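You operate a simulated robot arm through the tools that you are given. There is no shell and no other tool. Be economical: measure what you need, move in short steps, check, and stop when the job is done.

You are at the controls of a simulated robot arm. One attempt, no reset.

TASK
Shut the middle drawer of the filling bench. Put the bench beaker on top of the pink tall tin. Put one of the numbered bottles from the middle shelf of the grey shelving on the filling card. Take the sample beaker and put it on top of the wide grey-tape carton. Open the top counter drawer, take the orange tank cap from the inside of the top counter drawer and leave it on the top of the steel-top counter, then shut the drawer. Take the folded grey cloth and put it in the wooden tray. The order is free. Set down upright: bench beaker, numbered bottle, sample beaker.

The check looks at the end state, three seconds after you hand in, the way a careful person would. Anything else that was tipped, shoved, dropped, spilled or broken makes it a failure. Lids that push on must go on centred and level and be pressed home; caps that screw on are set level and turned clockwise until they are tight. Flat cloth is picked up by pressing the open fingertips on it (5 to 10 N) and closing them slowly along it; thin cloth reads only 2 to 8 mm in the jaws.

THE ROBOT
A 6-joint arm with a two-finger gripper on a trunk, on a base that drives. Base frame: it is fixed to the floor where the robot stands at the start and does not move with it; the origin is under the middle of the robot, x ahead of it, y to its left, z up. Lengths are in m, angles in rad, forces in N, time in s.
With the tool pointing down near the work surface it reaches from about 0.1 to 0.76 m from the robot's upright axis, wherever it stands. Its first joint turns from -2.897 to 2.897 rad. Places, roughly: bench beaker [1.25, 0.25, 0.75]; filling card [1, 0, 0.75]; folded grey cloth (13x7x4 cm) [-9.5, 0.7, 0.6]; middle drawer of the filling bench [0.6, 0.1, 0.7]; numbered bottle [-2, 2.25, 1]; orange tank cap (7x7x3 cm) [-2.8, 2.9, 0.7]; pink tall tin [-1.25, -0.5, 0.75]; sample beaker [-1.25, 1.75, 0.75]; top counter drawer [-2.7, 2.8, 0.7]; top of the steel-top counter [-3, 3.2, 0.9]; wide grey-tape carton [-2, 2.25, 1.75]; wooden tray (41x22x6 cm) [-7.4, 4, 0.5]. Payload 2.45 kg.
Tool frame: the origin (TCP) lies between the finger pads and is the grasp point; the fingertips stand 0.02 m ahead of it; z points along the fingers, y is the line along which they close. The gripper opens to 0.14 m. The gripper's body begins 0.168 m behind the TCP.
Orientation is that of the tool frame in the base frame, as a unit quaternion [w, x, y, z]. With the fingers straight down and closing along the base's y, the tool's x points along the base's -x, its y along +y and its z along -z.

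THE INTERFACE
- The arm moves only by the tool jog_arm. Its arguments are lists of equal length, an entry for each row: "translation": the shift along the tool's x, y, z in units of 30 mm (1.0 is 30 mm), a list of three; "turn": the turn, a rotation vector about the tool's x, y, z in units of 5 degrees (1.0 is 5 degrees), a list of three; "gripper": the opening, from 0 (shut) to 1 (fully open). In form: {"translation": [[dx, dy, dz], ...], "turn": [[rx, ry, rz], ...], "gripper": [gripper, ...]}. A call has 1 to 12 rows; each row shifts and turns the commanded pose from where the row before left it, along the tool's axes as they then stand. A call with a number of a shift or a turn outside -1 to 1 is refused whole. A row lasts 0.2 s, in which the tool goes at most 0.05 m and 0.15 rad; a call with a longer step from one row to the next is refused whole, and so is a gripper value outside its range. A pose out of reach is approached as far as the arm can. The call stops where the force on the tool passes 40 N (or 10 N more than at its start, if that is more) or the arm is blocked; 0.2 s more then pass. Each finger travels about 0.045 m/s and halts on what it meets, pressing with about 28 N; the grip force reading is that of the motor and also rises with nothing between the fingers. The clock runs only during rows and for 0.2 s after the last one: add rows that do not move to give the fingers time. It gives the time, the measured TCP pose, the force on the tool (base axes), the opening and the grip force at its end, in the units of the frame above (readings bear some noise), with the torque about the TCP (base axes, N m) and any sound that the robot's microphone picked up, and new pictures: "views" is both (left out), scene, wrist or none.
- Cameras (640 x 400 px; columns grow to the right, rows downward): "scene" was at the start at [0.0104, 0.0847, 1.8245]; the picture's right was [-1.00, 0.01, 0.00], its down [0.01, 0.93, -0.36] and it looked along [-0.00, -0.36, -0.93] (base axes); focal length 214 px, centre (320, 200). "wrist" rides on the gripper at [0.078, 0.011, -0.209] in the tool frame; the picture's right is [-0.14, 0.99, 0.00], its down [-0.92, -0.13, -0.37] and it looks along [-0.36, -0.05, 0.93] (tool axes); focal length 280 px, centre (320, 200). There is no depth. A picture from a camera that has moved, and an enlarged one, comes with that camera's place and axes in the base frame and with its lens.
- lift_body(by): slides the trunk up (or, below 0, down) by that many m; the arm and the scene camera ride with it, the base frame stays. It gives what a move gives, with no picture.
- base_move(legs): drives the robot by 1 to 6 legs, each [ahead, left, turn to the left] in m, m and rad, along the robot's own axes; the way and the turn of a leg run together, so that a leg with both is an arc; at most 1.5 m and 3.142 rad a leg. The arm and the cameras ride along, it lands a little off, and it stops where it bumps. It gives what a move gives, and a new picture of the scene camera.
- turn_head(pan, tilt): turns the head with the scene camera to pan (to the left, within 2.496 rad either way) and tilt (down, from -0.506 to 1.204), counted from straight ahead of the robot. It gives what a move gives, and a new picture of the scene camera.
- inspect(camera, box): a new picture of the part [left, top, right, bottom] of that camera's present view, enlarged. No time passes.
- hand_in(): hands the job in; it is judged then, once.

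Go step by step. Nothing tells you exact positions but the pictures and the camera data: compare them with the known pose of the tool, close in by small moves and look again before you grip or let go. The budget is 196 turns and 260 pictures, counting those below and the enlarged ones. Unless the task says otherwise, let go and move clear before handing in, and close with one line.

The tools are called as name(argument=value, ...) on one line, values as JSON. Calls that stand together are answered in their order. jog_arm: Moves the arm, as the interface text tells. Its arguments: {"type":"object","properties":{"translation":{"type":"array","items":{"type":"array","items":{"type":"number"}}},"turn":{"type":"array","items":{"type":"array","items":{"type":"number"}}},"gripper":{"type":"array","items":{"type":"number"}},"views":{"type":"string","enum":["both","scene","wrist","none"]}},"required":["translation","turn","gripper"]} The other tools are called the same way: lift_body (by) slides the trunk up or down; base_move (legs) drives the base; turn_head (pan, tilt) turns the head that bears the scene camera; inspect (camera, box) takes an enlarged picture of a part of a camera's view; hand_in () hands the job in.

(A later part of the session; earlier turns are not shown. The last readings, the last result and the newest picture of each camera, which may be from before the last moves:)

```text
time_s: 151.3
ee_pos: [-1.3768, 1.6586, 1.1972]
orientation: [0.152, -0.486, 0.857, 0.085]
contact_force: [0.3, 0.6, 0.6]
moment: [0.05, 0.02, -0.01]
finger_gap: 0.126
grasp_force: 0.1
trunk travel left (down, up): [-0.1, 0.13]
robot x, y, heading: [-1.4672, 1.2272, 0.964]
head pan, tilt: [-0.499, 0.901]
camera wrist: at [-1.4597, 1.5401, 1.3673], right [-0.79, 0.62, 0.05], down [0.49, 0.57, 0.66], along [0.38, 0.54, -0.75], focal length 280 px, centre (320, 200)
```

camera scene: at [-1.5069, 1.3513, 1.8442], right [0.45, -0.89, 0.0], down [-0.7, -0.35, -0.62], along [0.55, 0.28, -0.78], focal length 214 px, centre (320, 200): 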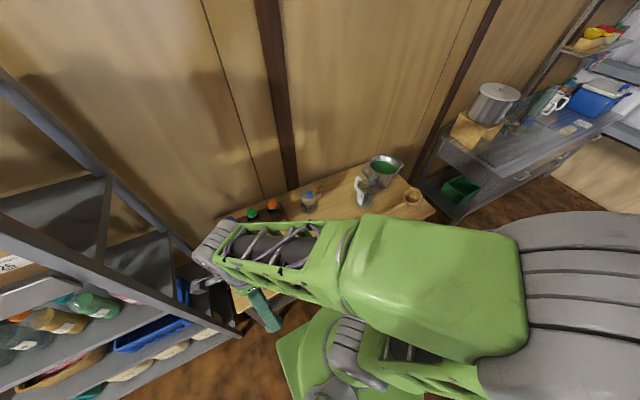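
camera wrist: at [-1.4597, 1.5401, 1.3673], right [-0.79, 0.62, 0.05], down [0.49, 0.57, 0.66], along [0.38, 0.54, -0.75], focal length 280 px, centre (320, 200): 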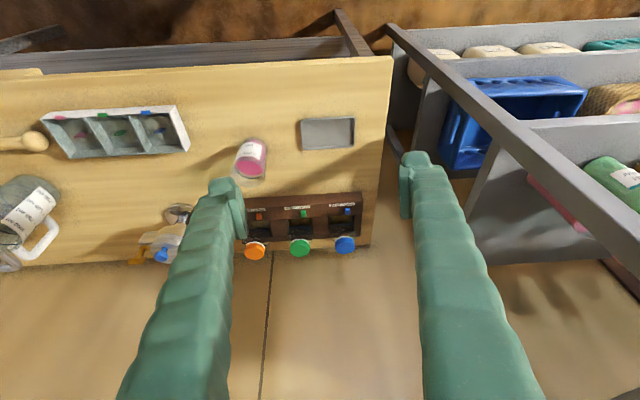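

jog_arm(translation=[[0, 0, 0], [0, 0, 0], [0, 0, 0], [0, 0, 0], [0, 0, 0], [0, 0, 0], [0, 0, 0], [0, 0, 0]], turn=[[0, -1, 0], [0, -1, 0], [0, -1, 0], [0, -1, 0], [0, -1, 0], [0, -1, 0], [0, -1, 0], [0, 0, 0]], gripper=[0.9, 0.9, 0.9, 0.9, 0.9, 0.9, 0.9, 0.9], views="none")

jog_arm(translation=[[-0.82, 0, -0.57], [-0.82, 0, -0.57], [-0.82, 0, -0.57], [-0.82, 0, -0.57], [-0.82, 0, -0.57], [-0.82, 0, -0.57], [-0.82, 0, -0.57], [-0.82, 0, -0.57], [-0.82, 0, -0.57], [-0.82, 0, -0.57], [-0.82, 0, -0.57], [-0.82, 0, -0.57]], turn=[[0, 0, 0], [0, 0, 0], [0, 0, 0], [0, 0, 0], [0, 0, 0], [0, 0, 0], [0, 0, 0], [0, 0, 0], [0, 0, 0], [0, 0, 0], [0, 0, 0], [0, 0, 0]], gripper=[0.9, 0.9, 0.9, 0.9, 0.9, 0.9, 0.9, 0.9, 0.9, 0.9, 0.9, 0.9], views="none")

jog_arm(translation=[[-0.82, 0, -0.57], [-0.82, 0, -0.57], [-0.82, 0, -0.57], [-0.82, 0, -0.57], [-0.82, 0, -0.57], [-0.82, 0, -0.57], [-0.82, 0, -0.57], [-0.82, 0, -0.57], [-0.82, 0, -0.57], [-0.82, 0, -0.57], [0, 0, 0]], turn=[[0, 0, 0], [0, 0, 0], [0, 0, 0], [0, 0, 0], [0, 0, 0], [0, 0, 0], [0, 0, 0], [0, 0, 0], [0, 0, 0], [0, 0, 0], [0, 0, 0]], gripper=[0.9, 0.9, 0.9, 0.9, 0.9, 0.9, 0.9, 0.9, 0.9, 0.9, 0.9], views="wrist")

```text
time_s: 153.1
ee_pos: [-1.406, 1.7496, 1.2628]
orientation: [0.401, -0.438, 0.772, 0.227]
contact_force: [0.1, 0.2, -1.2]
moment: [0.0, -0.01, 0.0]
finger_gap: 0.1262
grasp_force: 0.1
out of reach, approached as far as the arm can: row 2, 3, 4, 5, 6, 7
trunk travel left (down, up): [-0.1, 0.13]
robot x, y, heading: [-1.4649, 1.2266, 0.963]
head pan, tilt: [-0.499, 0.901]
```

```text
time_s: 155.7
ee_pos: [-1.4055, 1.75, 1.6245]
orientation: [0.401, -0.439, 0.771, 0.227]
contact_force: [0.8, -0.5, -0.1]
moment: [0.0, 0.0, 0.0]
finger_gap: 0.1259
grasp_force: 0.0
trunk travel left (down, up): [-0.1, 0.13]
robot x, y, heading: [-1.4677, 1.2285, 0.961]
head pan, tilt: [-0.499, 0.901]
```

```text
time_s: 158.1
ee_pos: [-1.4039, 1.7492, 1.8606]
orientation: [0.401, -0.44, 0.773, 0.22]
contact_force: [0.4, 0.2, 1.1]
moment: [0.03, 0.02, 0.07]
finger_gap: 0.1261
grasp_force: 0.0
out of reach, approached as far as the arm can: row 9, 10
trunk travel left (down, up): [-0.1, 0.13]
robot x, y, heading: [-1.4652, 1.2269, 0.961]
head pan, tilt: [-0.499, 0.901]
camera wrist: at [-1.5254, 1.5706, 1.9182], right [-0.81, 0.58, 0.1], down [0.22, 0.14, 0.97], along [0.54, 0.8, -0.24], focal length 280 px, centre (320, 200)
```

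wrist: 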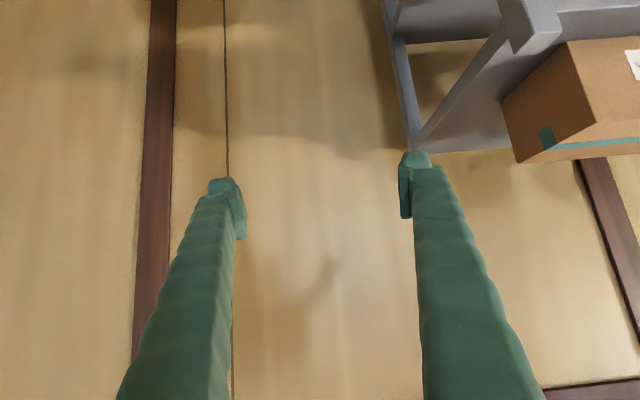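

jog_arm(translation=[[0.93, -0.35, 0.885], [0.93, -0.35, 0.885], [0.93, -0.35, 0.885], [0.93, -0.35, 0.885], [0.93, -0.35, 0.885], [0.93, -0.35, 0.885], [0.93, -0.35, 0.885], [0.93, -0.35, 0.885], [0.93, -0.35, 0.885], [0.93, -0.35, 0.885], [0, 0, 0]], turn=[[0, 0, 0], [0, 0, 0], [0, 0, 0], [0, 0, 0], [0, 0, 0], [0, 0, 0], [0, 0, 0], [0, 0, 0], [0, 0, 0], [0, 0, 0], [0, 0, 0]], gripper=[0.9, 0.9, 0.9, 0.9, 0.9, 0.9, 0.9, 0.9, 0.9, 0.9, 0.9], views="none")

jog_arm(translation=[[0.93, -0.35, 0.885], [0.93, -0.35, 0.885], [0.93, -0.35, 0.885], [0.93, -0.35, 0.885], [0.93, -0.35, 0.885], [0.93, -0.35, 0.885], [0.93, -0.35, 0.885], [0.93, -0.35, 0.885], [0.93, -0.35, 0.885], [0, 0, 0]], turn=[[0, 0, 0], [0, 0, 0], [0, 0, 0], [0, 0, 0], [0, 0, 0], [0, 0, 0], [0, 0, 0], [0, 0, 0], [0, 0, 0], [0, 0, 0]], gripper=[0.9, 0.9, 0.9, 0.9, 0.9, 0.9, 0.9, 0.9, 0.9, 0.9])

```text
time_s: 160.5
ee_pos: [-1.2867, 1.7381, 1.485]
orientation: [0.401, -0.439, 0.771, 0.228]
contact_force: [-0.6, -1.3, 1.0]
moment: [0.01, -0.04, -0.02]
finger_gap: 0.1264
grasp_force: 0.1
trunk travel left (down, up): [-0.1, 0.13]
robot x, y, heading: [-1.4663, 1.2291, 0.971]
head pan, tilt: [-0.499, 0.901]
```

```text
time_s: 162.7
ee_pos: [-1.1822, 1.7899, 1.1628]
orientation: [0.404, -0.434, 0.773, 0.223]
contact_force: [-0.5, -0.9, -0.2]
moment: [-0.03, -0.02, -0.03]
finger_gap: 0.126
grasp_force: 0.1
out of reach, approached as far as the arm can: row 5, 6, 7, 8, 9
trunk travel left (down, up): [-0.1, 0.13]
robot x, y, heading: [-1.4645, 1.2302, 0.963]
head pan, tilt: [-0.499, 0.901]
camera scene: at [-1.5081, 1.3494, 1.8444], right [0.45, -0.89, 0.0], down [-0.7, -0.35, -0.62], along [0.56, 0.28, -0.78], focal length 214 px, centre (320, 200)
camera wrist: at [-1.3042, 1.6121, 1.2195], right [-0.8, 0.58, 0.11], down [0.22, 0.13, 0.97], along [0.55, 0.8, -0.23], focal length 280 px, centre (320, 200)
```

scene: 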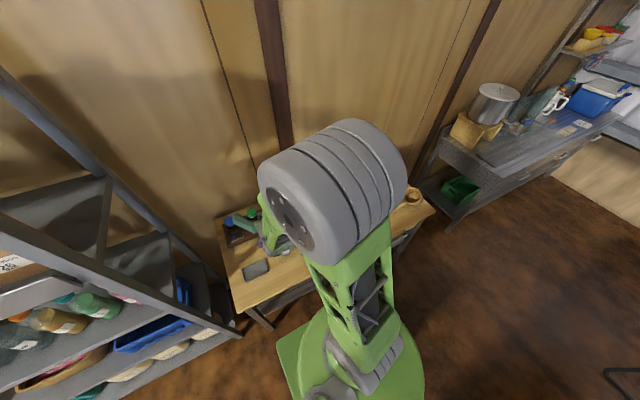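
wrist: 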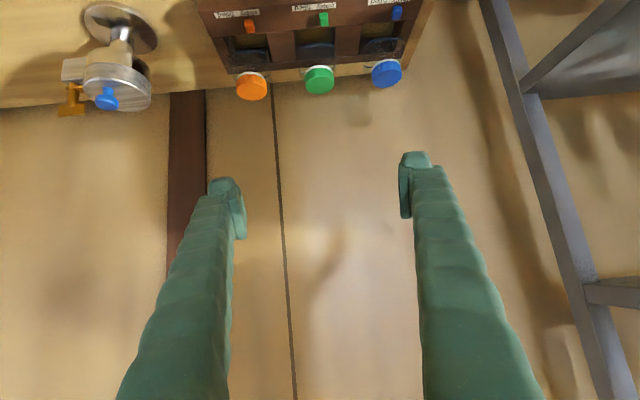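

base_move(legs=[[-0.15, 0, 0]])

jog_arm(translation=[[0, 0, 0.5], [0, 0, 0.5], [0, 0, 0]], turn=[[0, 0, 0], [0, 0, 0], [0, 0, 0]], gripper=[0.9, 0.9, 0.9], views="wrist")

```text
time_s: 164.0
ee_pos: [-1.2668, 1.6646, 1.164]
orientation: [0.404, -0.433, 0.774, 0.223]
contact_force: [0.8, -0.5, 0.0]
moment: [0.01, -0.01, 0.02]
finger_gap: 0.126
grasp_force: 0.1
trunk travel left (down, up): [-0.1, 0.13]
robot x, y, heading: [-1.5543, 1.1031, 0.956]
head pan, tilt: [-0.499, 0.901]
camera scene: at [-1.5948, 1.2245, 1.8444], right [0.44, -0.9, 0.0], down [-0.7, -0.35, -0.62], along [0.56, 0.28, -0.78], focal length 214 px, centre (320, 200)
```

scene: 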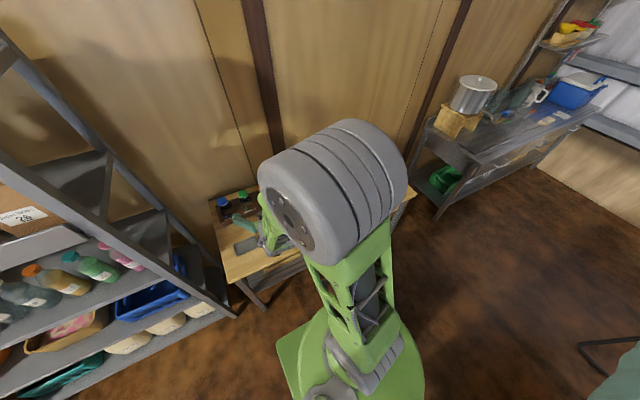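

```text
time_s: 164.8
ee_pos: [-1.2547, 1.6864, 1.1457]
orientation: [0.406, -0.432, 0.776, 0.217]
contact_force: [-0.7, 0.5, -0.6]
moment: [0.02, 0.02, 0.0]
finger_gap: 0.126
grasp_force: 0.0
trunk travel left (down, up): [-0.1, 0.13]
robot x, y, heading: [-1.555, 1.1017, 0.961]
head pan, tilt: [-0.499, 0.901]
camera wrist: at [-1.3785, 1.5095, 1.2027], right [-0.8, 0.59, 0.1], down [0.22, 0.13, 0.97], along [0.56, 0.79, -0.24], focal length 280 px, centre (320, 200)
```

wrist: 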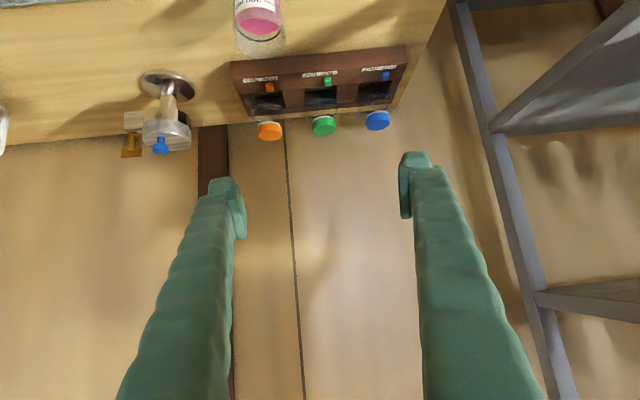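

jog_arm(translation=[[0.62, -0.3, 0.9], [0.62, -0.3, 0.9], [0.62, -0.3, 0.9], [0.62, -0.3, 0.9], [0.62, -0.3, 0.9], [0, 0, 0]], turn=[[0, 0, 0], [0, 0, 0], [0, 0, 0], [0, 0, 0], [0, 0, 0], [0, 0, 0]], gripper=[0.9, 0.9, 0.9, 0.9, 0.9, 0.9], views="wrist")

```text
time_s: 166.2
ee_pos: [-1.2185, 1.7646, 1.0409]
orientation: [0.409, -0.437, 0.775, 0.203]
contact_force: [1.2, -0.7, 0.3]
moment: [0.02, 0.0, 0.01]
finger_gap: 0.1257
grasp_force: 0.1
out of reach, approached as far as the arm can: row 1, 2, 3, 4, 5
trunk travel left (down, up): [-0.1, 0.13]
robot x, y, heading: [-1.5509, 1.0986, 0.963]
head pan, tilt: [-0.499, 0.901]
camera wrist: at [-1.3443, 1.5893, 1.0988], right [-0.8, 0.6, 0.07], down [0.2, 0.16, 0.97], along [0.57, 0.78, -0.24], focal length 280 px, centre (320, 200)
```

wrist: 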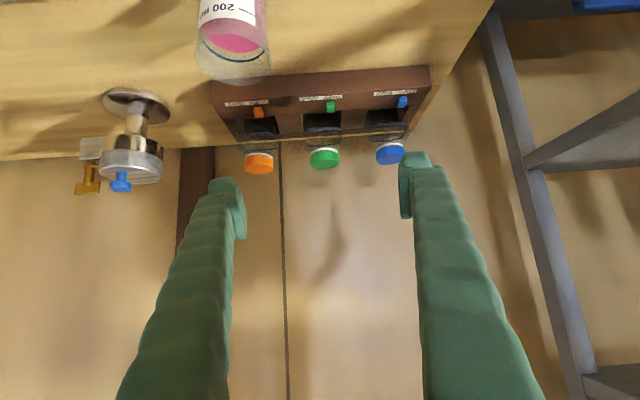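

The steep tilt isn't reachable this low, so I'll use about 30° from vertical instead. That should still serve at the carton.

jog_arm(translation=[[0, 0, 0], [0, 0, 0], [0, 0, 0], [0, 0, 0], [0, 0, 0], [0, 0, 0]], turn=[[0, 1, 0], [0, 1, 0], [0, 1, 0], [0, 1, 0], [0, 1, 0], [0, 0, 0]], gripper=[0.9, 0.9, 0.9, 0.9, 0.9, 0.9], views="wrist")

```text
time_s: 167.6
ee_pos: [-1.2178, 1.7638, 1.0444]
orientation: [0.255, -0.466, 0.837, 0.13]
contact_force: [0.6, 0.1, -0.7]
moment: [0.0, 0.0, 0.01]
finger_gap: 0.126
grasp_force: 0.0
out of reach, approached as far as the arm can: row 1, 5
trunk travel left (down, up): [-0.1, 0.13]
robot x, y, heading: [-1.5537, 1.106, 0.959]
head pan, tilt: [-0.499, 0.901]
camera wrist: at [-1.325, 1.619, 1.1747], right [-0.78, 0.63, 0.05], down [0.4, 0.42, 0.82], along [0.49, 0.66, -0.57], focal length 280 px, centre (320, 200)
```

wrist: 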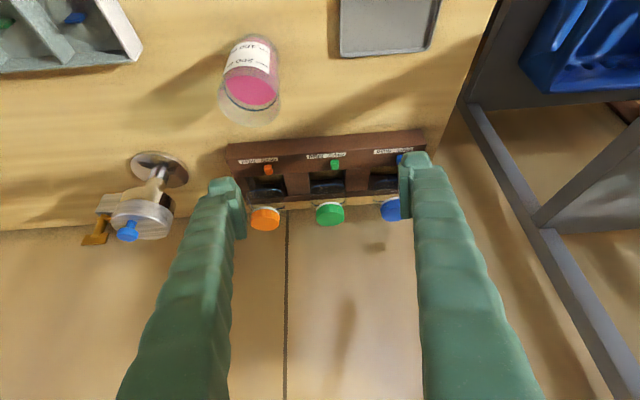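

base_move(legs=[[0.1, 0, 0]])

```text
time_s: 168.8
ee_pos: [-1.1593, 1.8457, 1.0415]
orientation: [0.254, -0.465, 0.838, 0.128]
contact_force: [-1.3, 0.6, -0.1]
moment: [-0.02, -0.01, 0.01]
finger_gap: 0.1261
grasp_force: 0.1
trunk travel left (down, up): [-0.1, 0.13]
robot x, y, heading: [-1.4966, 1.1856, 0.959]
head pan, tilt: [-0.499, 0.901]
camera scene: at [-1.5358, 1.309, 1.8442], right [0.44, -0.9, 0.0], down [-0.7, -0.35, -0.62], along [0.56, 0.28, -0.78], focal length 214 px, centre (320, 200)
```

scene: 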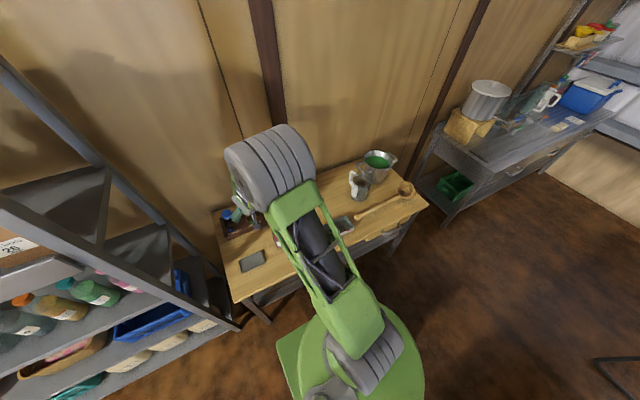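

jog_arm(translation=[[0.75, -0.56, -0.48], [0.75, -0.56, -0.48], [0.75, -0.56, -0.48], [0.75, -0.56, -0.48], [0.5, 0, 0.8], [0.5, 0, 0.8], [0, 0, 0]], turn=[[0, 0, 0], [0, 0, 0], [0, 0, 0], [0, 0, 0], [0, 0, 0], [0, 0, 0], [0, 0, 0]], gripper=[0.9, 0.9, 0.9, 0.9, 0.9, 0.9, 0.9], views="wrist")

```text
time_s: 170.4
ee_pos: [-1.1808, 1.7335, 0.9984]
orientation: [0.257, -0.464, 0.839, 0.123]
contact_force: [-0.6, -0.2, -0.4]
moment: [0.08, 0.02, 0.02]
finger_gap: 0.1258
grasp_force: 0.1
out of reach, approached as far as the arm can: row 4, 5, 6
trunk travel left (down, up): [-0.1, 0.13]
robot x, y, heading: [-1.4948, 1.1841, 0.96]
head pan, tilt: [-0.499, 0.901]
camera wrist: at [-1.2905, 1.5904, 1.1318], right [-0.77, 0.63, 0.04], down [0.39, 0.42, 0.82], along [0.5, 0.65, -0.58], focal length 280 px, centre (320, 200)
```

wrist: 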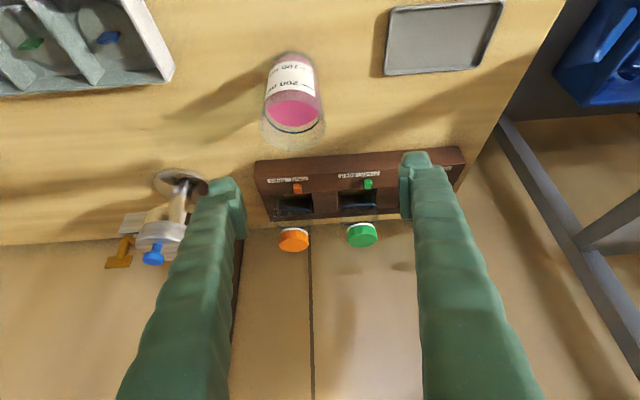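

jog_arm(translation=[[0, -0.83, 0], [0, 0, 0], [0, 0, 0], [0, 0, 0]], turn=[[0, 0, 0], [0, 1, 0], [0, 1, 0], [0, 0, 0]], gripper=[0.9, 0.9, 0.9, 0.9], views="wrist")

```text
time_s: 171.4
ee_pos: [-1.1794, 1.7295, 1.0009]
orientation: [0.198, -0.473, 0.853, 0.092]
contact_force: [-0.6, -0.5, 0.7]
moment: [0.01, 0.0, -0.02]
finger_gap: 0.1256
grasp_force: 0.1
out of reach, approached as far as the arm can: row 1
trunk travel left (down, up): [-0.1, 0.13]
robot x, y, heading: [-1.4972, 1.1863, 0.964]
head pan, tilt: [-0.499, 0.901]
camera wrist: at [-1.2771, 1.604, 1.1567], right [-0.77, 0.64, 0.03], down [0.45, 0.51, 0.73], along [0.45, 0.57, -0.69], focal length 280 px, centre (320, 200)
```

wrist: 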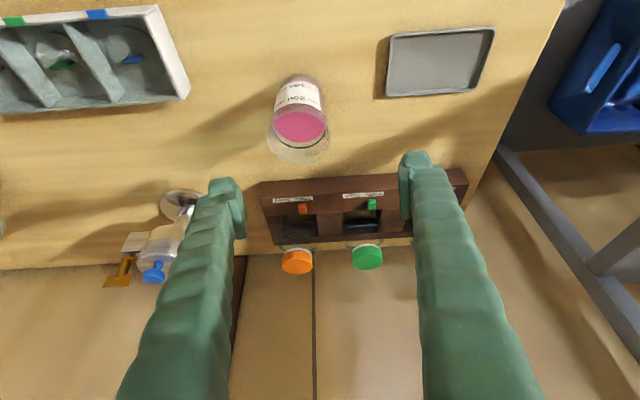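

jog_arm(translation=[[0, -0.75, 0], [0, 0, 0]], turn=[[0, 0, 0], [0, 0, 0]], gripper=[0.9, 0.9], views="none")

lift_body(by=-0.06)

inspect(camera="wrist", box=[0, 0, 640, 400])

```text
time_s: 172.0
ee_pos: [-1.1705, 1.7227, 1.0005]
orientation: [0.188, -0.474, 0.856, 0.085]
contact_force: [0.3, 0.2, 0.6]
moment: [0.01, 0.01, -0.03]
finger_gap: 0.126
grasp_force: 0.0
out of reach, approached as far as the arm can: row 1
trunk travel left (down, up): [-0.1, 0.13]
robot x, y, heading: [-1.4953, 1.1842, 0.963]
head pan, tilt: [-0.499, 0.901]
```

```text
time_s: 173.0
ee_pos: [-1.1707, 1.7216, 0.9408]
orientation: [0.189, -0.474, 0.856, 0.085]
contact_force: [-0.5, 0.1, -0.4]
moment: [-0.01, 0.04, -0.02]
finger_gap: 0.1259
grasp_force: 0.2
trunk travel left (down, up): [-0.04, 0.19]
robot x, y, heading: [-1.4972, 1.1857, 0.961]
head pan, tilt: [-0.499, 0.901]
```

```text
1.00 times, centred on (320, 200) of wrist (not enlarged: the box is as wide or as high as the picture)
camera zoom: at [-1.2681, 1.6002, 1.1005], right [-0.77, 0.64, 0.02], down [0.46, 0.53, 0.71], along [0.44, 0.56, -0.7], focal length 280 px, centre (320, 200)
```

zoom: 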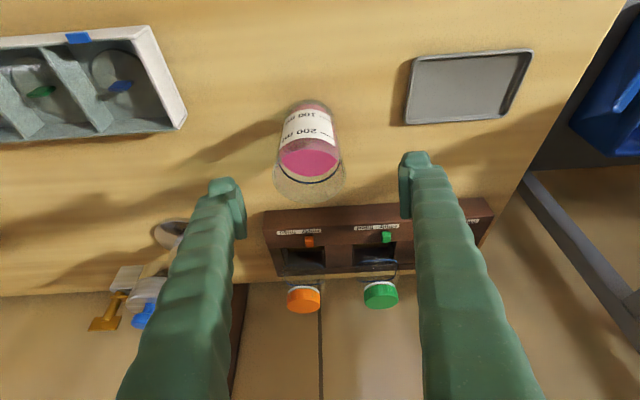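

base_move(legs=[[-0.07, 0, 0]])

lift_body(by=-0.04)

inspect(camera="wrist", box=[0, 0, 640, 400])

```text
time_s: 174.0
ee_pos: [-1.2107, 1.6638, 0.9409]
orientation: [0.187, -0.473, 0.857, 0.086]
contact_force: [-0.7, 0.2, 0.1]
moment: [0.02, -0.06, -0.03]
finger_gap: 0.126
grasp_force: 0.0
trunk travel left (down, up): [-0.04, 0.19]
robot x, y, heading: [-1.5324, 1.1307, 0.96]
head pan, tilt: [-0.499, 0.901]
camera scene: at [-1.5776, 1.249, 1.7844], right [0.44, -0.9, 0.0], down [-0.7, -0.35, -0.62], along [0.56, 0.28, -0.78], focal length 214 px, centre (320, 200)
```

scene: 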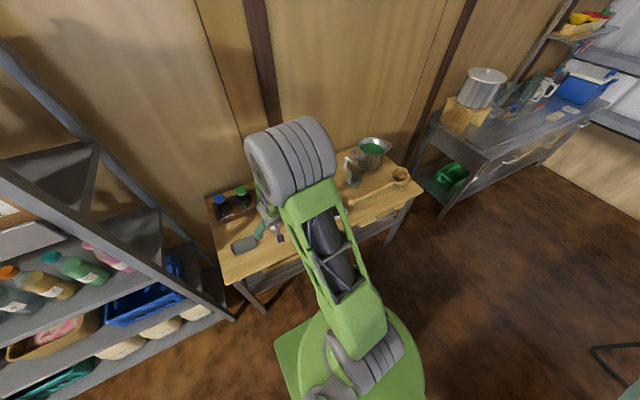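

```text
time_s: 174.8
ee_pos: [-1.2096, 1.6648, 0.9014]
orientation: [0.188, -0.473, 0.857, 0.085]
contact_force: [-0.1, -0.3, 0.3]
moment: [0.01, -0.03, -0.01]
finger_gap: 0.1263
grasp_force: 0.0
trunk travel left (down, up): [0.0, 0.23]
robot x, y, heading: [-1.5368, 1.1257, 0.96]
head pan, tilt: [-0.499, 0.901]
```

```text
1.00 times, centred on (320, 200) of wrist (not enlarged: the box is as wide or as high as the picture)
camera zoom: at [-1.3076, 1.5426, 1.0605], right [-0.77, 0.64, 0.02], down [0.46, 0.53, 0.71], along [0.44, 0.56, -0.7], focal length 280 px, centre (320, 200)
```

zoom: 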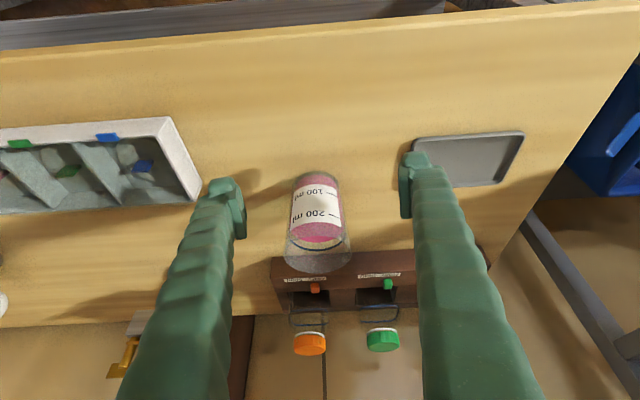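

jog_arm(translation=[[-0.6, -0.38, 0.3], [-0.8, 0, 0.35], [-0.8, 0, 0.35], [0.3, 0, 0.7], [0.3, 0, 0.7], [0, 0, 0]], turn=[[0, 0, 0], [0, 0, 0], [0, 0, 0], [0, 0, 0], [0, 0, 0], [0, 0, 0]], gripper=[0.9, 0.9, 0.9, 0.9, 0.9, 0.9], views="wrist")

```text
time_s: 176.2
ee_pos: [-1.159, 1.7176, 0.8547]
orientation: [0.188, -0.473, 0.857, 0.086]
contact_force: [0.1, 0.6, -1.0]
moment: [0.0, 0.01, 0.01]
finger_gap: 0.126
grasp_force: 0.1
trunk travel left (down, up): [0.0, 0.23]
robot x, y, heading: [-1.5393, 1.1267, 0.957]
head pan, tilt: [-0.499, 0.901]
camera wrist: at [-1.2568, 1.596, 1.0138], right [-0.77, 0.64, 0.02], down [0.46, 0.53, 0.71], along [0.44, 0.56, -0.7], focal length 280 px, centre (320, 200)
```

wrist: 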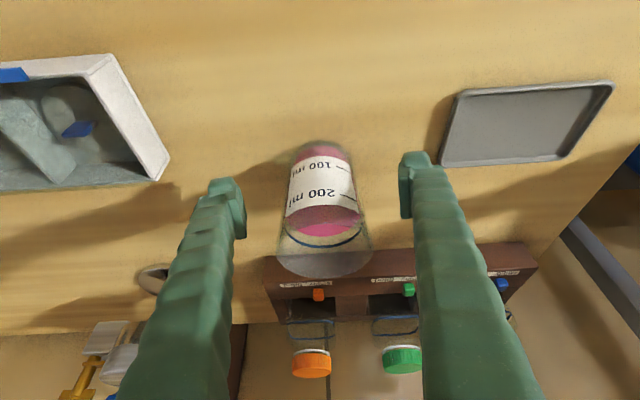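

jog_arm(translation=[[-0.27, 0, 0.12], [0, 0, 0], [0, 0, 0], [0, 0, 0], [0, 0, 0], [0, 0, 0], [0, 0, 0]], turn=[[0, 0, 0], [0, 0, 0], [0, 0, 0], [0, 0, 0], [0, 0, 0], [0, 0, 0], [0, 0, 0]], gripper=[0.9, 0.7, 0.55, 0.45, 0.38, 0.3, 0.3], views="wrist")

```text
time_s: 177.8
ee_pos: [-1.1545, 1.7266, 0.8539]
orientation: [0.189, -0.473, 0.857, 0.085]
contact_force: [0.9, 0.3, 1.6]
moment: [0.05, 0.04, -0.02]
finger_gap: 0.0717
grasp_force: 28.6
trunk travel left (down, up): [0.0, 0.23]
robot x, y, heading: [-1.5366, 1.1285, 0.955]
head pan, tilt: [-0.499, 0.901]
camera wrist: at [-1.2519, 1.604, 1.0139], right [-0.77, 0.64, 0.02], down [0.46, 0.53, 0.71], along [0.44, 0.56, -0.7], focal length 280 px, centre (320, 200)
```

wrist: 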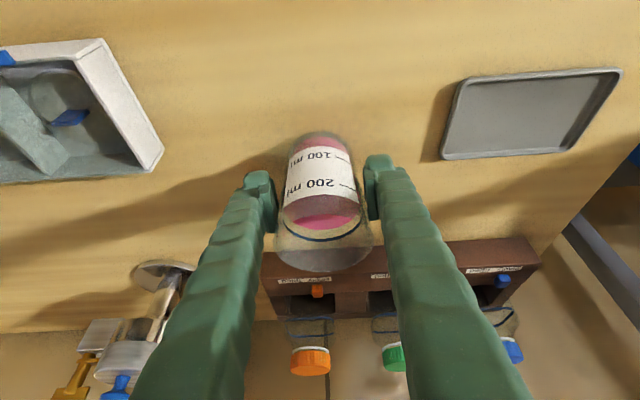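

lift_body(by=0.2)

turn_head(pan=0.9, tilt=0.3)

inspect(camera="wrist", box=[200, 100, 450, 350])

```text
time_s: 180.0
ee_pos: [-1.1536, 1.7263, 1.0549]
orientation: [0.187, -0.473, 0.857, 0.084]
contact_force: [-0.5, 0.4, -2.9]
moment: [0.02, -0.01, -0.01]
finger_gap: 0.0717
grasp_force: 28.6
trunk travel left (down, up): [-0.2, 0.03]
robot x, y, heading: [-1.5337, 1.1316, 0.959]
head pan, tilt: [-0.499, 0.901]
```

```text
time_s: 181.5
ee_pos: [-1.1549, 1.7268, 1.0545]
orientation: [0.188, -0.473, 0.856, 0.086]
contact_force: [0.4, 0.1, -2.3]
moment: [-0.01, -0.01, 0.0]
finger_gap: 0.0716
grasp_force: 27.4
trunk travel left (down, up): [-0.2, 0.03]
robot x, y, heading: [-1.5366, 1.1289, 0.96]
head pan, tilt: [0.901, 0.3]
camera scene: at [-1.6708, 1.3065, 1.9965], right [0.96, 0.28, 0.0], down [0.08, -0.28, -0.96], along [-0.27, 0.92, -0.3], focal length 214 px, centre (320, 200)
```

scene: 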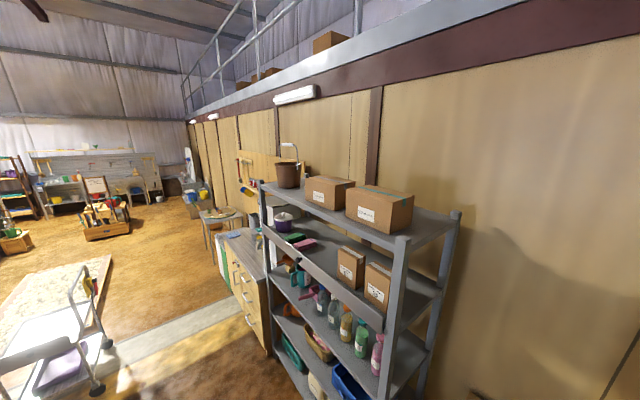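

```text
1.60 times, centred on (325, 225) of wrist
camera zoom: at [-1.2519, 1.6041, 1.2138], right [-0.77, 0.64, 0.02], down [0.46, 0.53, 0.71], along [0.44, 0.56, -0.7], focal length 449 px, centre (312, 160)
```

zoom: 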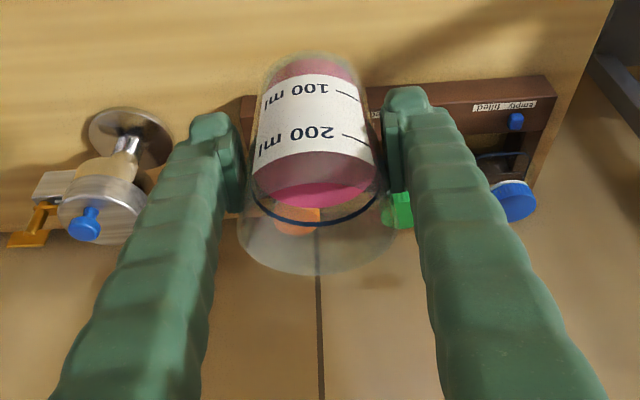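

inspect(camera="scene", box=[250, 150, 470, 310])

```text
2.50 times, centred on (360, 230) of scene
camera zoom: at [-1.6708, 1.3065, 1.9965], right [0.96, 0.28, 0.0], down [0.08, -0.28, -0.96], along [-0.27, 0.92, -0.3], focal length 536 px, centre (220, 125)
```

zoom: 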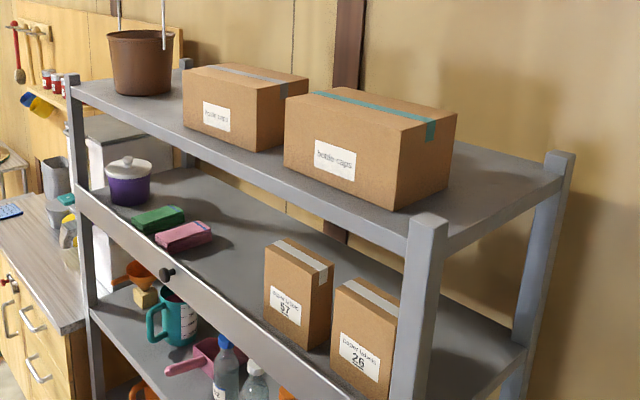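

The wide grey-tape carton is the left one on the top shelf, with its top at about z 1.74. I'll raise the beaker high, keeping its attitude, before driving over.

jog_arm(translation=[[-0.26, -0.02, -0.6], [-0.26, -0.02, -0.9], [-0.26, -0.02, -0.9], [-0.26, -0.02, -0.9], [-0.26, -0.02, -0.9], [-0.26, -0.02, -0.9], [-0.26, -0.02, -0.9], [-0.26, -0.02, -0.9], [-0.26, -0.02, -0.9], [-0.26, -0.02, -0.9], [-0.26, -0.02, -0.6], [0, 0, 0]], turn=[[0, 0, 0], [0, 0, 0], [0, 0, 0], [0, 0, 0], [0, 0, 0], [0, 0, 0], [0, 0, 0], [0, 0, 0], [0, 0, 0], [0, 0, 0], [0, 0, 0], [0, 0, 0]], gripper=[0.3, 0.3, 0.3, 0.3, 0.3, 0.3, 0.3, 0.3, 0.3, 0.3, 0.3, 0.3], views="none")

jog_arm(translation=[[-0.26, -0.02, -0.6], [-0.26, -0.02, -0.9], [-0.26, -0.02, -0.9], [-0.26, -0.02, -0.9], [-0.26, -0.02, -0.9], [-0.26, -0.02, -0.9], [-0.26, -0.02, -0.9], [-0.26, -0.02, -0.9], [-0.26, -0.02, -0.9], [-0.26, -0.02, -0.9], [-0.26, -0.02, -0.6], [0, 0, 0]], turn=[[0, 0, 0], [0, 0, 0], [0, 0, 0], [0, 0, 0], [0, 0, 0], [0, 0, 0], [0, 0, 0], [0, 0, 0], [0, 0, 0], [0, 0, 0], [0, 0, 0], [0, 0, 0]], gripper=[0.3, 0.3, 0.3, 0.3, 0.3, 0.3, 0.3, 0.3, 0.3, 0.3, 0.3, 0.3], views="wrist")

```text
time_s: 184.1
ee_pos: [-1.1755, 1.7009, 1.3438]
orientation: [0.188, -0.473, 0.857, 0.085]
contact_force: [-0.5, 0.0, -1.8]
moment: [-0.03, -0.02, 0.02]
finger_gap: 0.0717
grasp_force: 28.2
trunk travel left (down, up): [-0.2, 0.03]
robot x, y, heading: [-1.5333, 1.1268, 0.954]
head pan, tilt: [0.901, 0.3]
```

```text
time_s: 186.7
ee_pos: [-1.1959, 1.6719, 1.6338]
orientation: [0.189, -0.472, 0.857, 0.085]
contact_force: [-0.2, 0.5, -2.0]
moment: [-0.02, -0.02, -0.02]
finger_gap: 0.0713
grasp_force: 28.3
trunk travel left (down, up): [-0.2, 0.03]
robot x, y, heading: [-1.5384, 1.1281, 0.959]
head pan, tilt: [0.901, 0.3]
camera wrist: at [-1.293, 1.5502, 1.7935], right [-0.77, 0.64, 0.02], down [0.46, 0.53, 0.71], along [0.44, 0.56, -0.7], focal length 280 px, centre (320, 200)
```

wrist: 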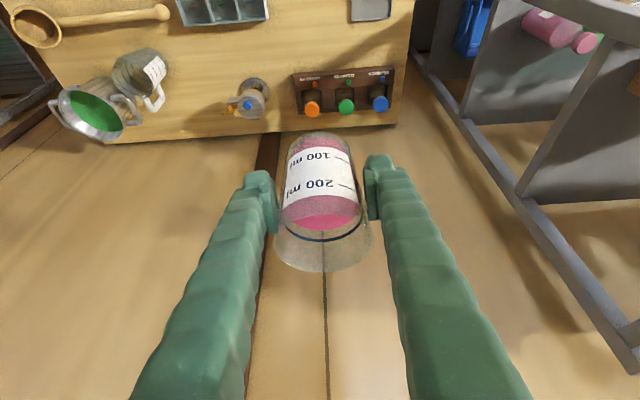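

jog_arm(translation=[[0, 0, -0.6], [0, 0, -0.9], [0, 0, -0.9], [0, 0, -0.9], [0, 0, -0.9], [0, 0, -0.9], [0, 0, -0.9], [0, 0, -0.9], [0, 0, -0.9], [-0.2, 0, -0.6], [0, 0, 0]], turn=[[0, 0, 0], [0, 0, 0], [0, 0, 0], [0, 0, 0], [0, 0, 0], [0, 0, 0], [0, 0, 0], [0, 0, 0], [0, 0, 0], [0, 0, 0], [0, 0, 0]], gripper=[0.3, 0.3, 0.3, 0.3, 0.3, 0.3, 0.3, 0.3, 0.3, 0.3, 0.3], views="none")

lift_body(by=0.03)

```text
time_s: 189.1
ee_pos: [-1.2592, 1.5817, 1.8171]
orientation: [0.19, -0.473, 0.856, 0.086]
contact_force: [-0.5, 0.1, -2.5]
moment: [-0.02, -0.02, 0.02]
finger_gap: 0.0716
grasp_force: 27.9
out of reach, approached as far as the arm can: row 8, 9, 10
trunk travel left (down, up): [-0.2, 0.03]
robot x, y, heading: [-1.5377, 1.1303, 0.955]
head pan, tilt: [0.901, 0.3]
```

```text
time_s: 189.9
ee_pos: [-1.2591, 1.5808, 1.8468]
orientation: [0.191, -0.472, 0.856, 0.086]
contact_force: [0.0, 1.7, -2.1]
moment: [0.0, 0.02, 0.0]
finger_gap: 0.0716
grasp_force: 28.1
trunk travel left (down, up): [-0.23, 0.0]
robot x, y, heading: [-1.5355, 1.1247, 0.956]
head pan, tilt: [0.901, 0.3]
```

base_move(legs=[[0, 1.08, 0]])

turn_head(pan=0, tilt=0.3)

inspect(camera="wrist", box=[0, 0, 640, 400])

```text
time_s: 199.7
ee_pos: [-2.1658, 2.2036, 1.8467]
orientation: [0.19, -0.481, 0.851, 0.09]
contact_force: [0.5, 0.2, -2.2]
moment: [0.0, 0.0, 0.02]
finger_gap: 0.0717
grasp_force: 28.2
trunk travel left (down, up): [-0.23, 0.0]
robot x, y, heading: [-2.4314, 1.746, 0.977]
head pan, tilt: [0.901, 0.3]
camera scene: at [-2.5721, 1.9196, 2.0265], right [0.95, 0.3, 0.0], down [0.09, -0.28, -0.96], along [-0.29, 0.91, -0.3], focal length 214 px, centre (320, 200)
```

scene: 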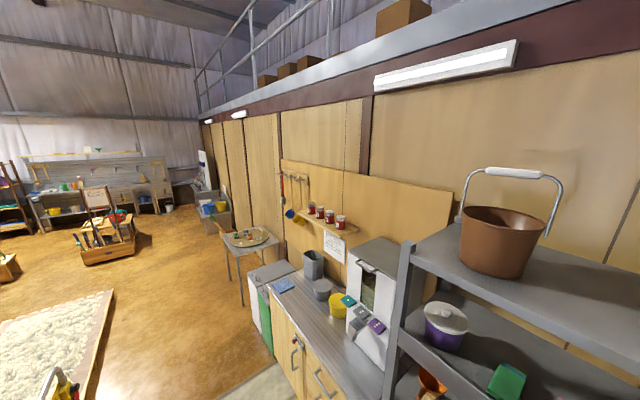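

```text
time_s: 200.9
ee_pos: [-2.1664, 2.2034, 1.8476]
orientation: [0.191, -0.482, 0.85, 0.089]
contact_force: [0.0, 0.4, -1.5]
moment: [0.03, 0.02, 0.01]
finger_gap: 0.0714
grasp_force: 28.3
trunk travel left (down, up): [-0.23, 0.0]
robot x, y, heading: [-2.4334, 1.7457, 0.98]
head pan, tilt: [0.0, 0.3]
camera scene: at [-2.4916, 1.9082, 2.0266], right [0.83, -0.56, 0.0], down [-0.16, -0.25, -0.96], along [0.53, 0.79, -0.3], focal length 214 px, centre (320, 200)
```

scene: 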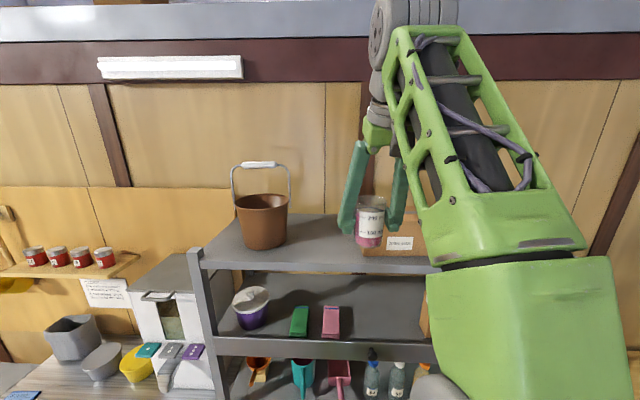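

```text
1.00 times, centred on (320, 200) of wrist (not enlarged: the box is as wide or as high as the picture)
camera zoom: at [-2.2612, 2.0782, 2.0063], right [-0.78, 0.62, 0.02], down [0.45, 0.53, 0.72], along [0.43, 0.57, -0.7], focal length 280 px, centre (320, 200)
```

zoom: 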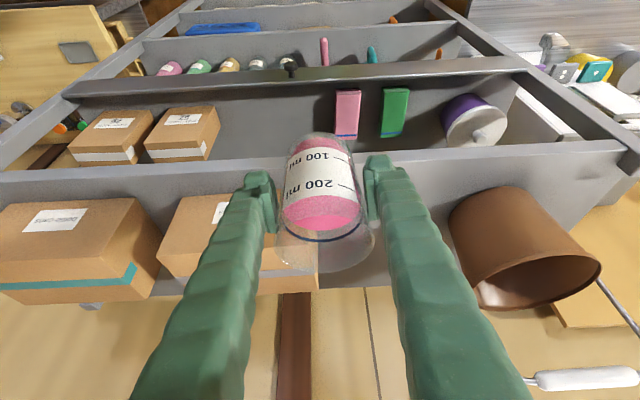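

inspect(camera="scene", box=[300, 170, 460, 290])

inspect(camera="wrist", box=[0, 100, 340, 320])

```text
3.33 times, centred on (380, 230) of scene
camera zoom: at [-2.4916, 1.9082, 2.0266], right [0.83, -0.56, 0.0], down [-0.16, -0.25, -0.96], along [0.53, 0.79, -0.3], focal length 715 px, centre (120, 100)
```

zoom: 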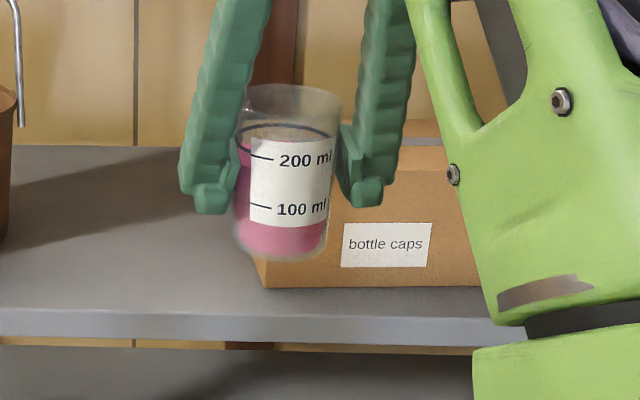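

```text
1.82 times, centred on (170, 210) of wrist
camera zoom: at [-2.2612, 2.0782, 2.0063], right [-0.78, 0.62, 0.02], down [0.45, 0.53, 0.72], along [0.43, 0.57, -0.7], focal length 510 px, centre (593, 182)
```

zoom: 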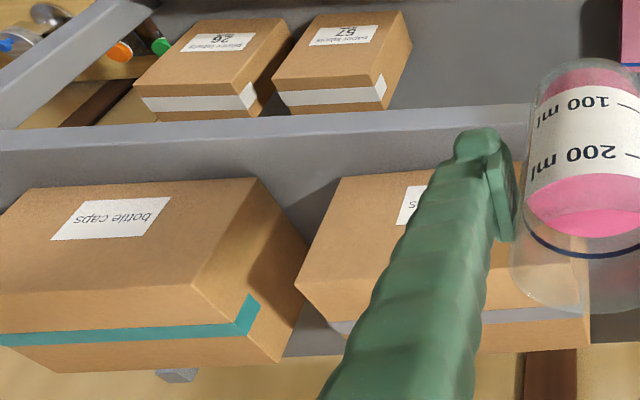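

jog_arm(translation=[[0.5, 0, -0.22], [0.5, 0, -0.22], [0.5, 0, -0.22], [-0.2, 0, -0.46], [-0.2, 0, -0.46], [0, 0, 0]], turn=[[0, 0, 0], [0, 0, 0], [0, 0, 0], [0, 0, 0], [0, 0, 0], [0, 0, 0]], gripper=[0.3, 0.3, 0.3, 0.3, 0.3, 0.3], views="none")

base_move(legs=[[0, -0.13, 0]])

inspect(camera="scene", box=[280, 140, 480, 290])

```text
time_s: 202.3
ee_pos: [-2.1923, 2.1609, 1.8577]
orientation: [0.19, -0.481, 0.851, 0.088]
contact_force: [-0.3, 1.2, -1.5]
moment: [-0.04, 0.05, -0.02]
finger_gap: 0.0717
grasp_force: 28.0
out of reach, approached as far as the arm can: row 5
trunk travel left (down, up): [-0.23, 0.0]
robot x, y, heading: [-2.4333, 1.7442, 0.981]
head pan, tilt: [0.0, 0.3]
```

```text
time_s: 204.1
ee_pos: [-2.0839, 2.0864, 1.8593]
orientation: [0.191, -0.482, 0.851, 0.089]
contact_force: [0.2, 0.0, -2.8]
moment: [-0.04, 0.07, 0.02]
finger_gap: 0.0715
grasp_force: 27.5
trunk travel left (down, up): [-0.23, 0.0]
robot x, y, heading: [-2.3223, 1.6693, 0.985]
head pan, tilt: [0.0, 0.3]
camera scene: at [-2.3815, 1.8341, 2.0266], right [0.83, -0.56, 0.0], down [-0.16, -0.25, -0.96], along [0.53, 0.79, -0.3], focal length 214 px, centre (320, 200)
```

scene: 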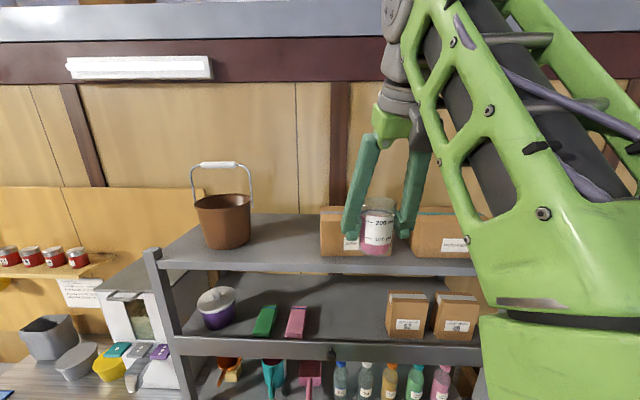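

```text
2.67 times, centred on (380, 215) of scene
camera zoom: at [-2.3815, 1.8341, 2.0266], right [0.83, -0.56, 0.0], down [-0.16, -0.25, -0.96], along [0.53, 0.79, -0.3], focal length 572 px, centre (160, 160)
```

zoom: 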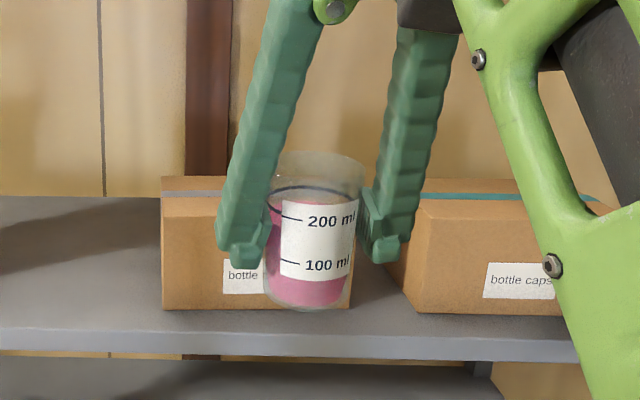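

inspect(camera="wrist", box=[0, 0, 640, 400])

```text
1.00 times, centred on (320, 200) of wrist (not enlarged: the box is as wide or as high as the picture)
camera zoom: at [-2.1786, 1.9605, 2.0175], right [-0.78, 0.62, 0.02], down [0.45, 0.53, 0.72], along [0.43, 0.57, -0.7], focal length 280 px, centre (320, 200)
```

zoom: 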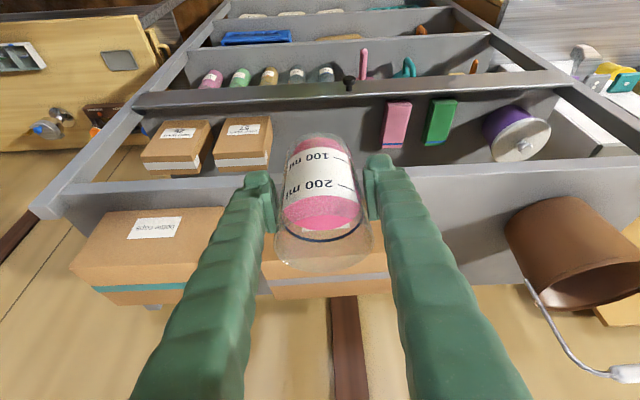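

inspect(camera="wrist", box=[60, 180, 420, 320])

```text
1.78 times, centred on (240, 250) of wrist
camera zoom: at [-2.1786, 1.9605, 2.0175], right [-0.78, 0.62, 0.02], down [0.45, 0.53, 0.72], along [0.43, 0.57, -0.7], focal length 498 px, centre (462, 111)
```

zoom: 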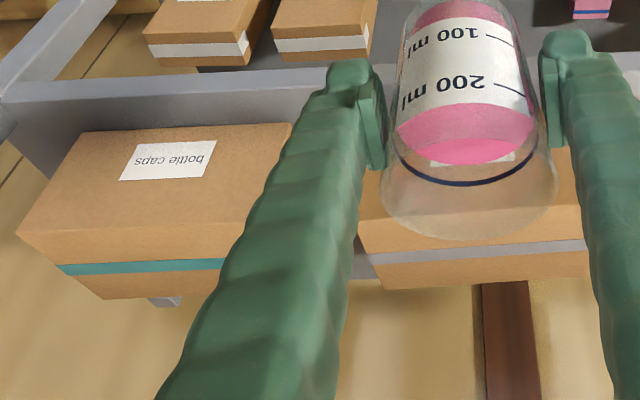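

jog_arm(translation=[[0.5, 0, -0.22], [0.5, 0, -0.22], [-0.2, 0, -0.46], [-0.2, 0, -0.46], [0, 0, 0]], turn=[[0, 0, 0], [0, 0, 0], [0, 0, 0], [0, 0, 0], [0, 0, 0]], gripper=[0.3, 0.3, 0.3, 0.3, 0.3], views="none")

base_move(legs=[[0.18, 0.0, 0]])

inspect(camera="scene", box=[280, 140, 480, 290])

```text
time_s: 205.3
ee_pos: [-2.1018, 2.059, 1.8635]
orientation: [0.192, -0.482, 0.85, 0.09]
contact_force: [0.1, -1.1, -1.7]
moment: [-0.01, 0.04, 0.02]
finger_gap: 0.0716
grasp_force: 28.1
out of reach, approached as far as the arm can: row 3, 4
trunk travel left (down, up): [-0.23, 0.0]
robot x, y, heading: [-2.3261, 1.6715, 0.98]
head pan, tilt: [0.0, 0.3]
```

```text
time_s: 206.8
ee_pos: [-2.0014, 2.207, 1.8635]
orientation: [0.192, -0.481, 0.851, 0.09]
contact_force: [0.8, 0.9, -3.0]
moment: [-0.06, 0.04, 0.0]
finger_gap: 0.0714
grasp_force: 28.1
trunk travel left (down, up): [-0.23, 0.0]
robot x, y, heading: [-2.2282, 1.818, 0.976]
head pan, tilt: [0.0, 0.3]
camera scene: at [-2.2824, 1.9831, 2.0265], right [0.83, -0.56, 0.0], down [-0.17, -0.25, -0.96], along [0.53, 0.79, -0.3], focal length 214 px, centre (320, 200)
```

scene: 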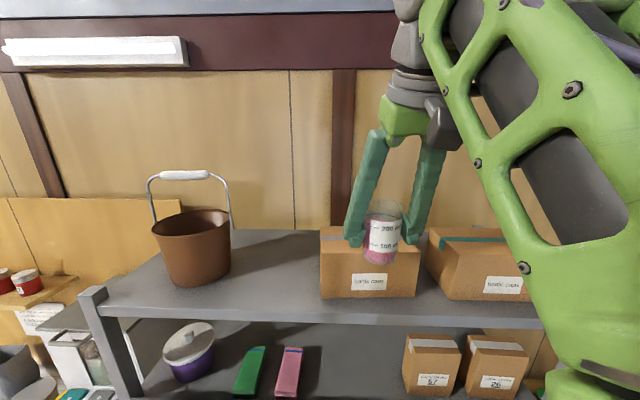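

```text
2.67 times, centred on (380, 215) of scene
camera zoom: at [-2.2824, 1.9831, 2.0265], right [0.83, -0.56, 0.0], down [-0.17, -0.25, -0.96], along [0.53, 0.79, -0.3], focal length 572 px, centre (160, 160)
```

zoom: 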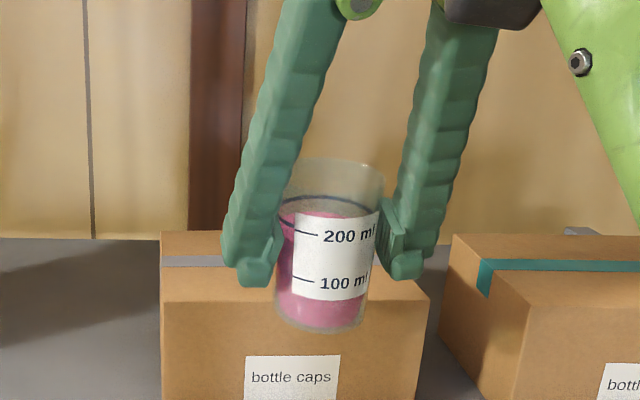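

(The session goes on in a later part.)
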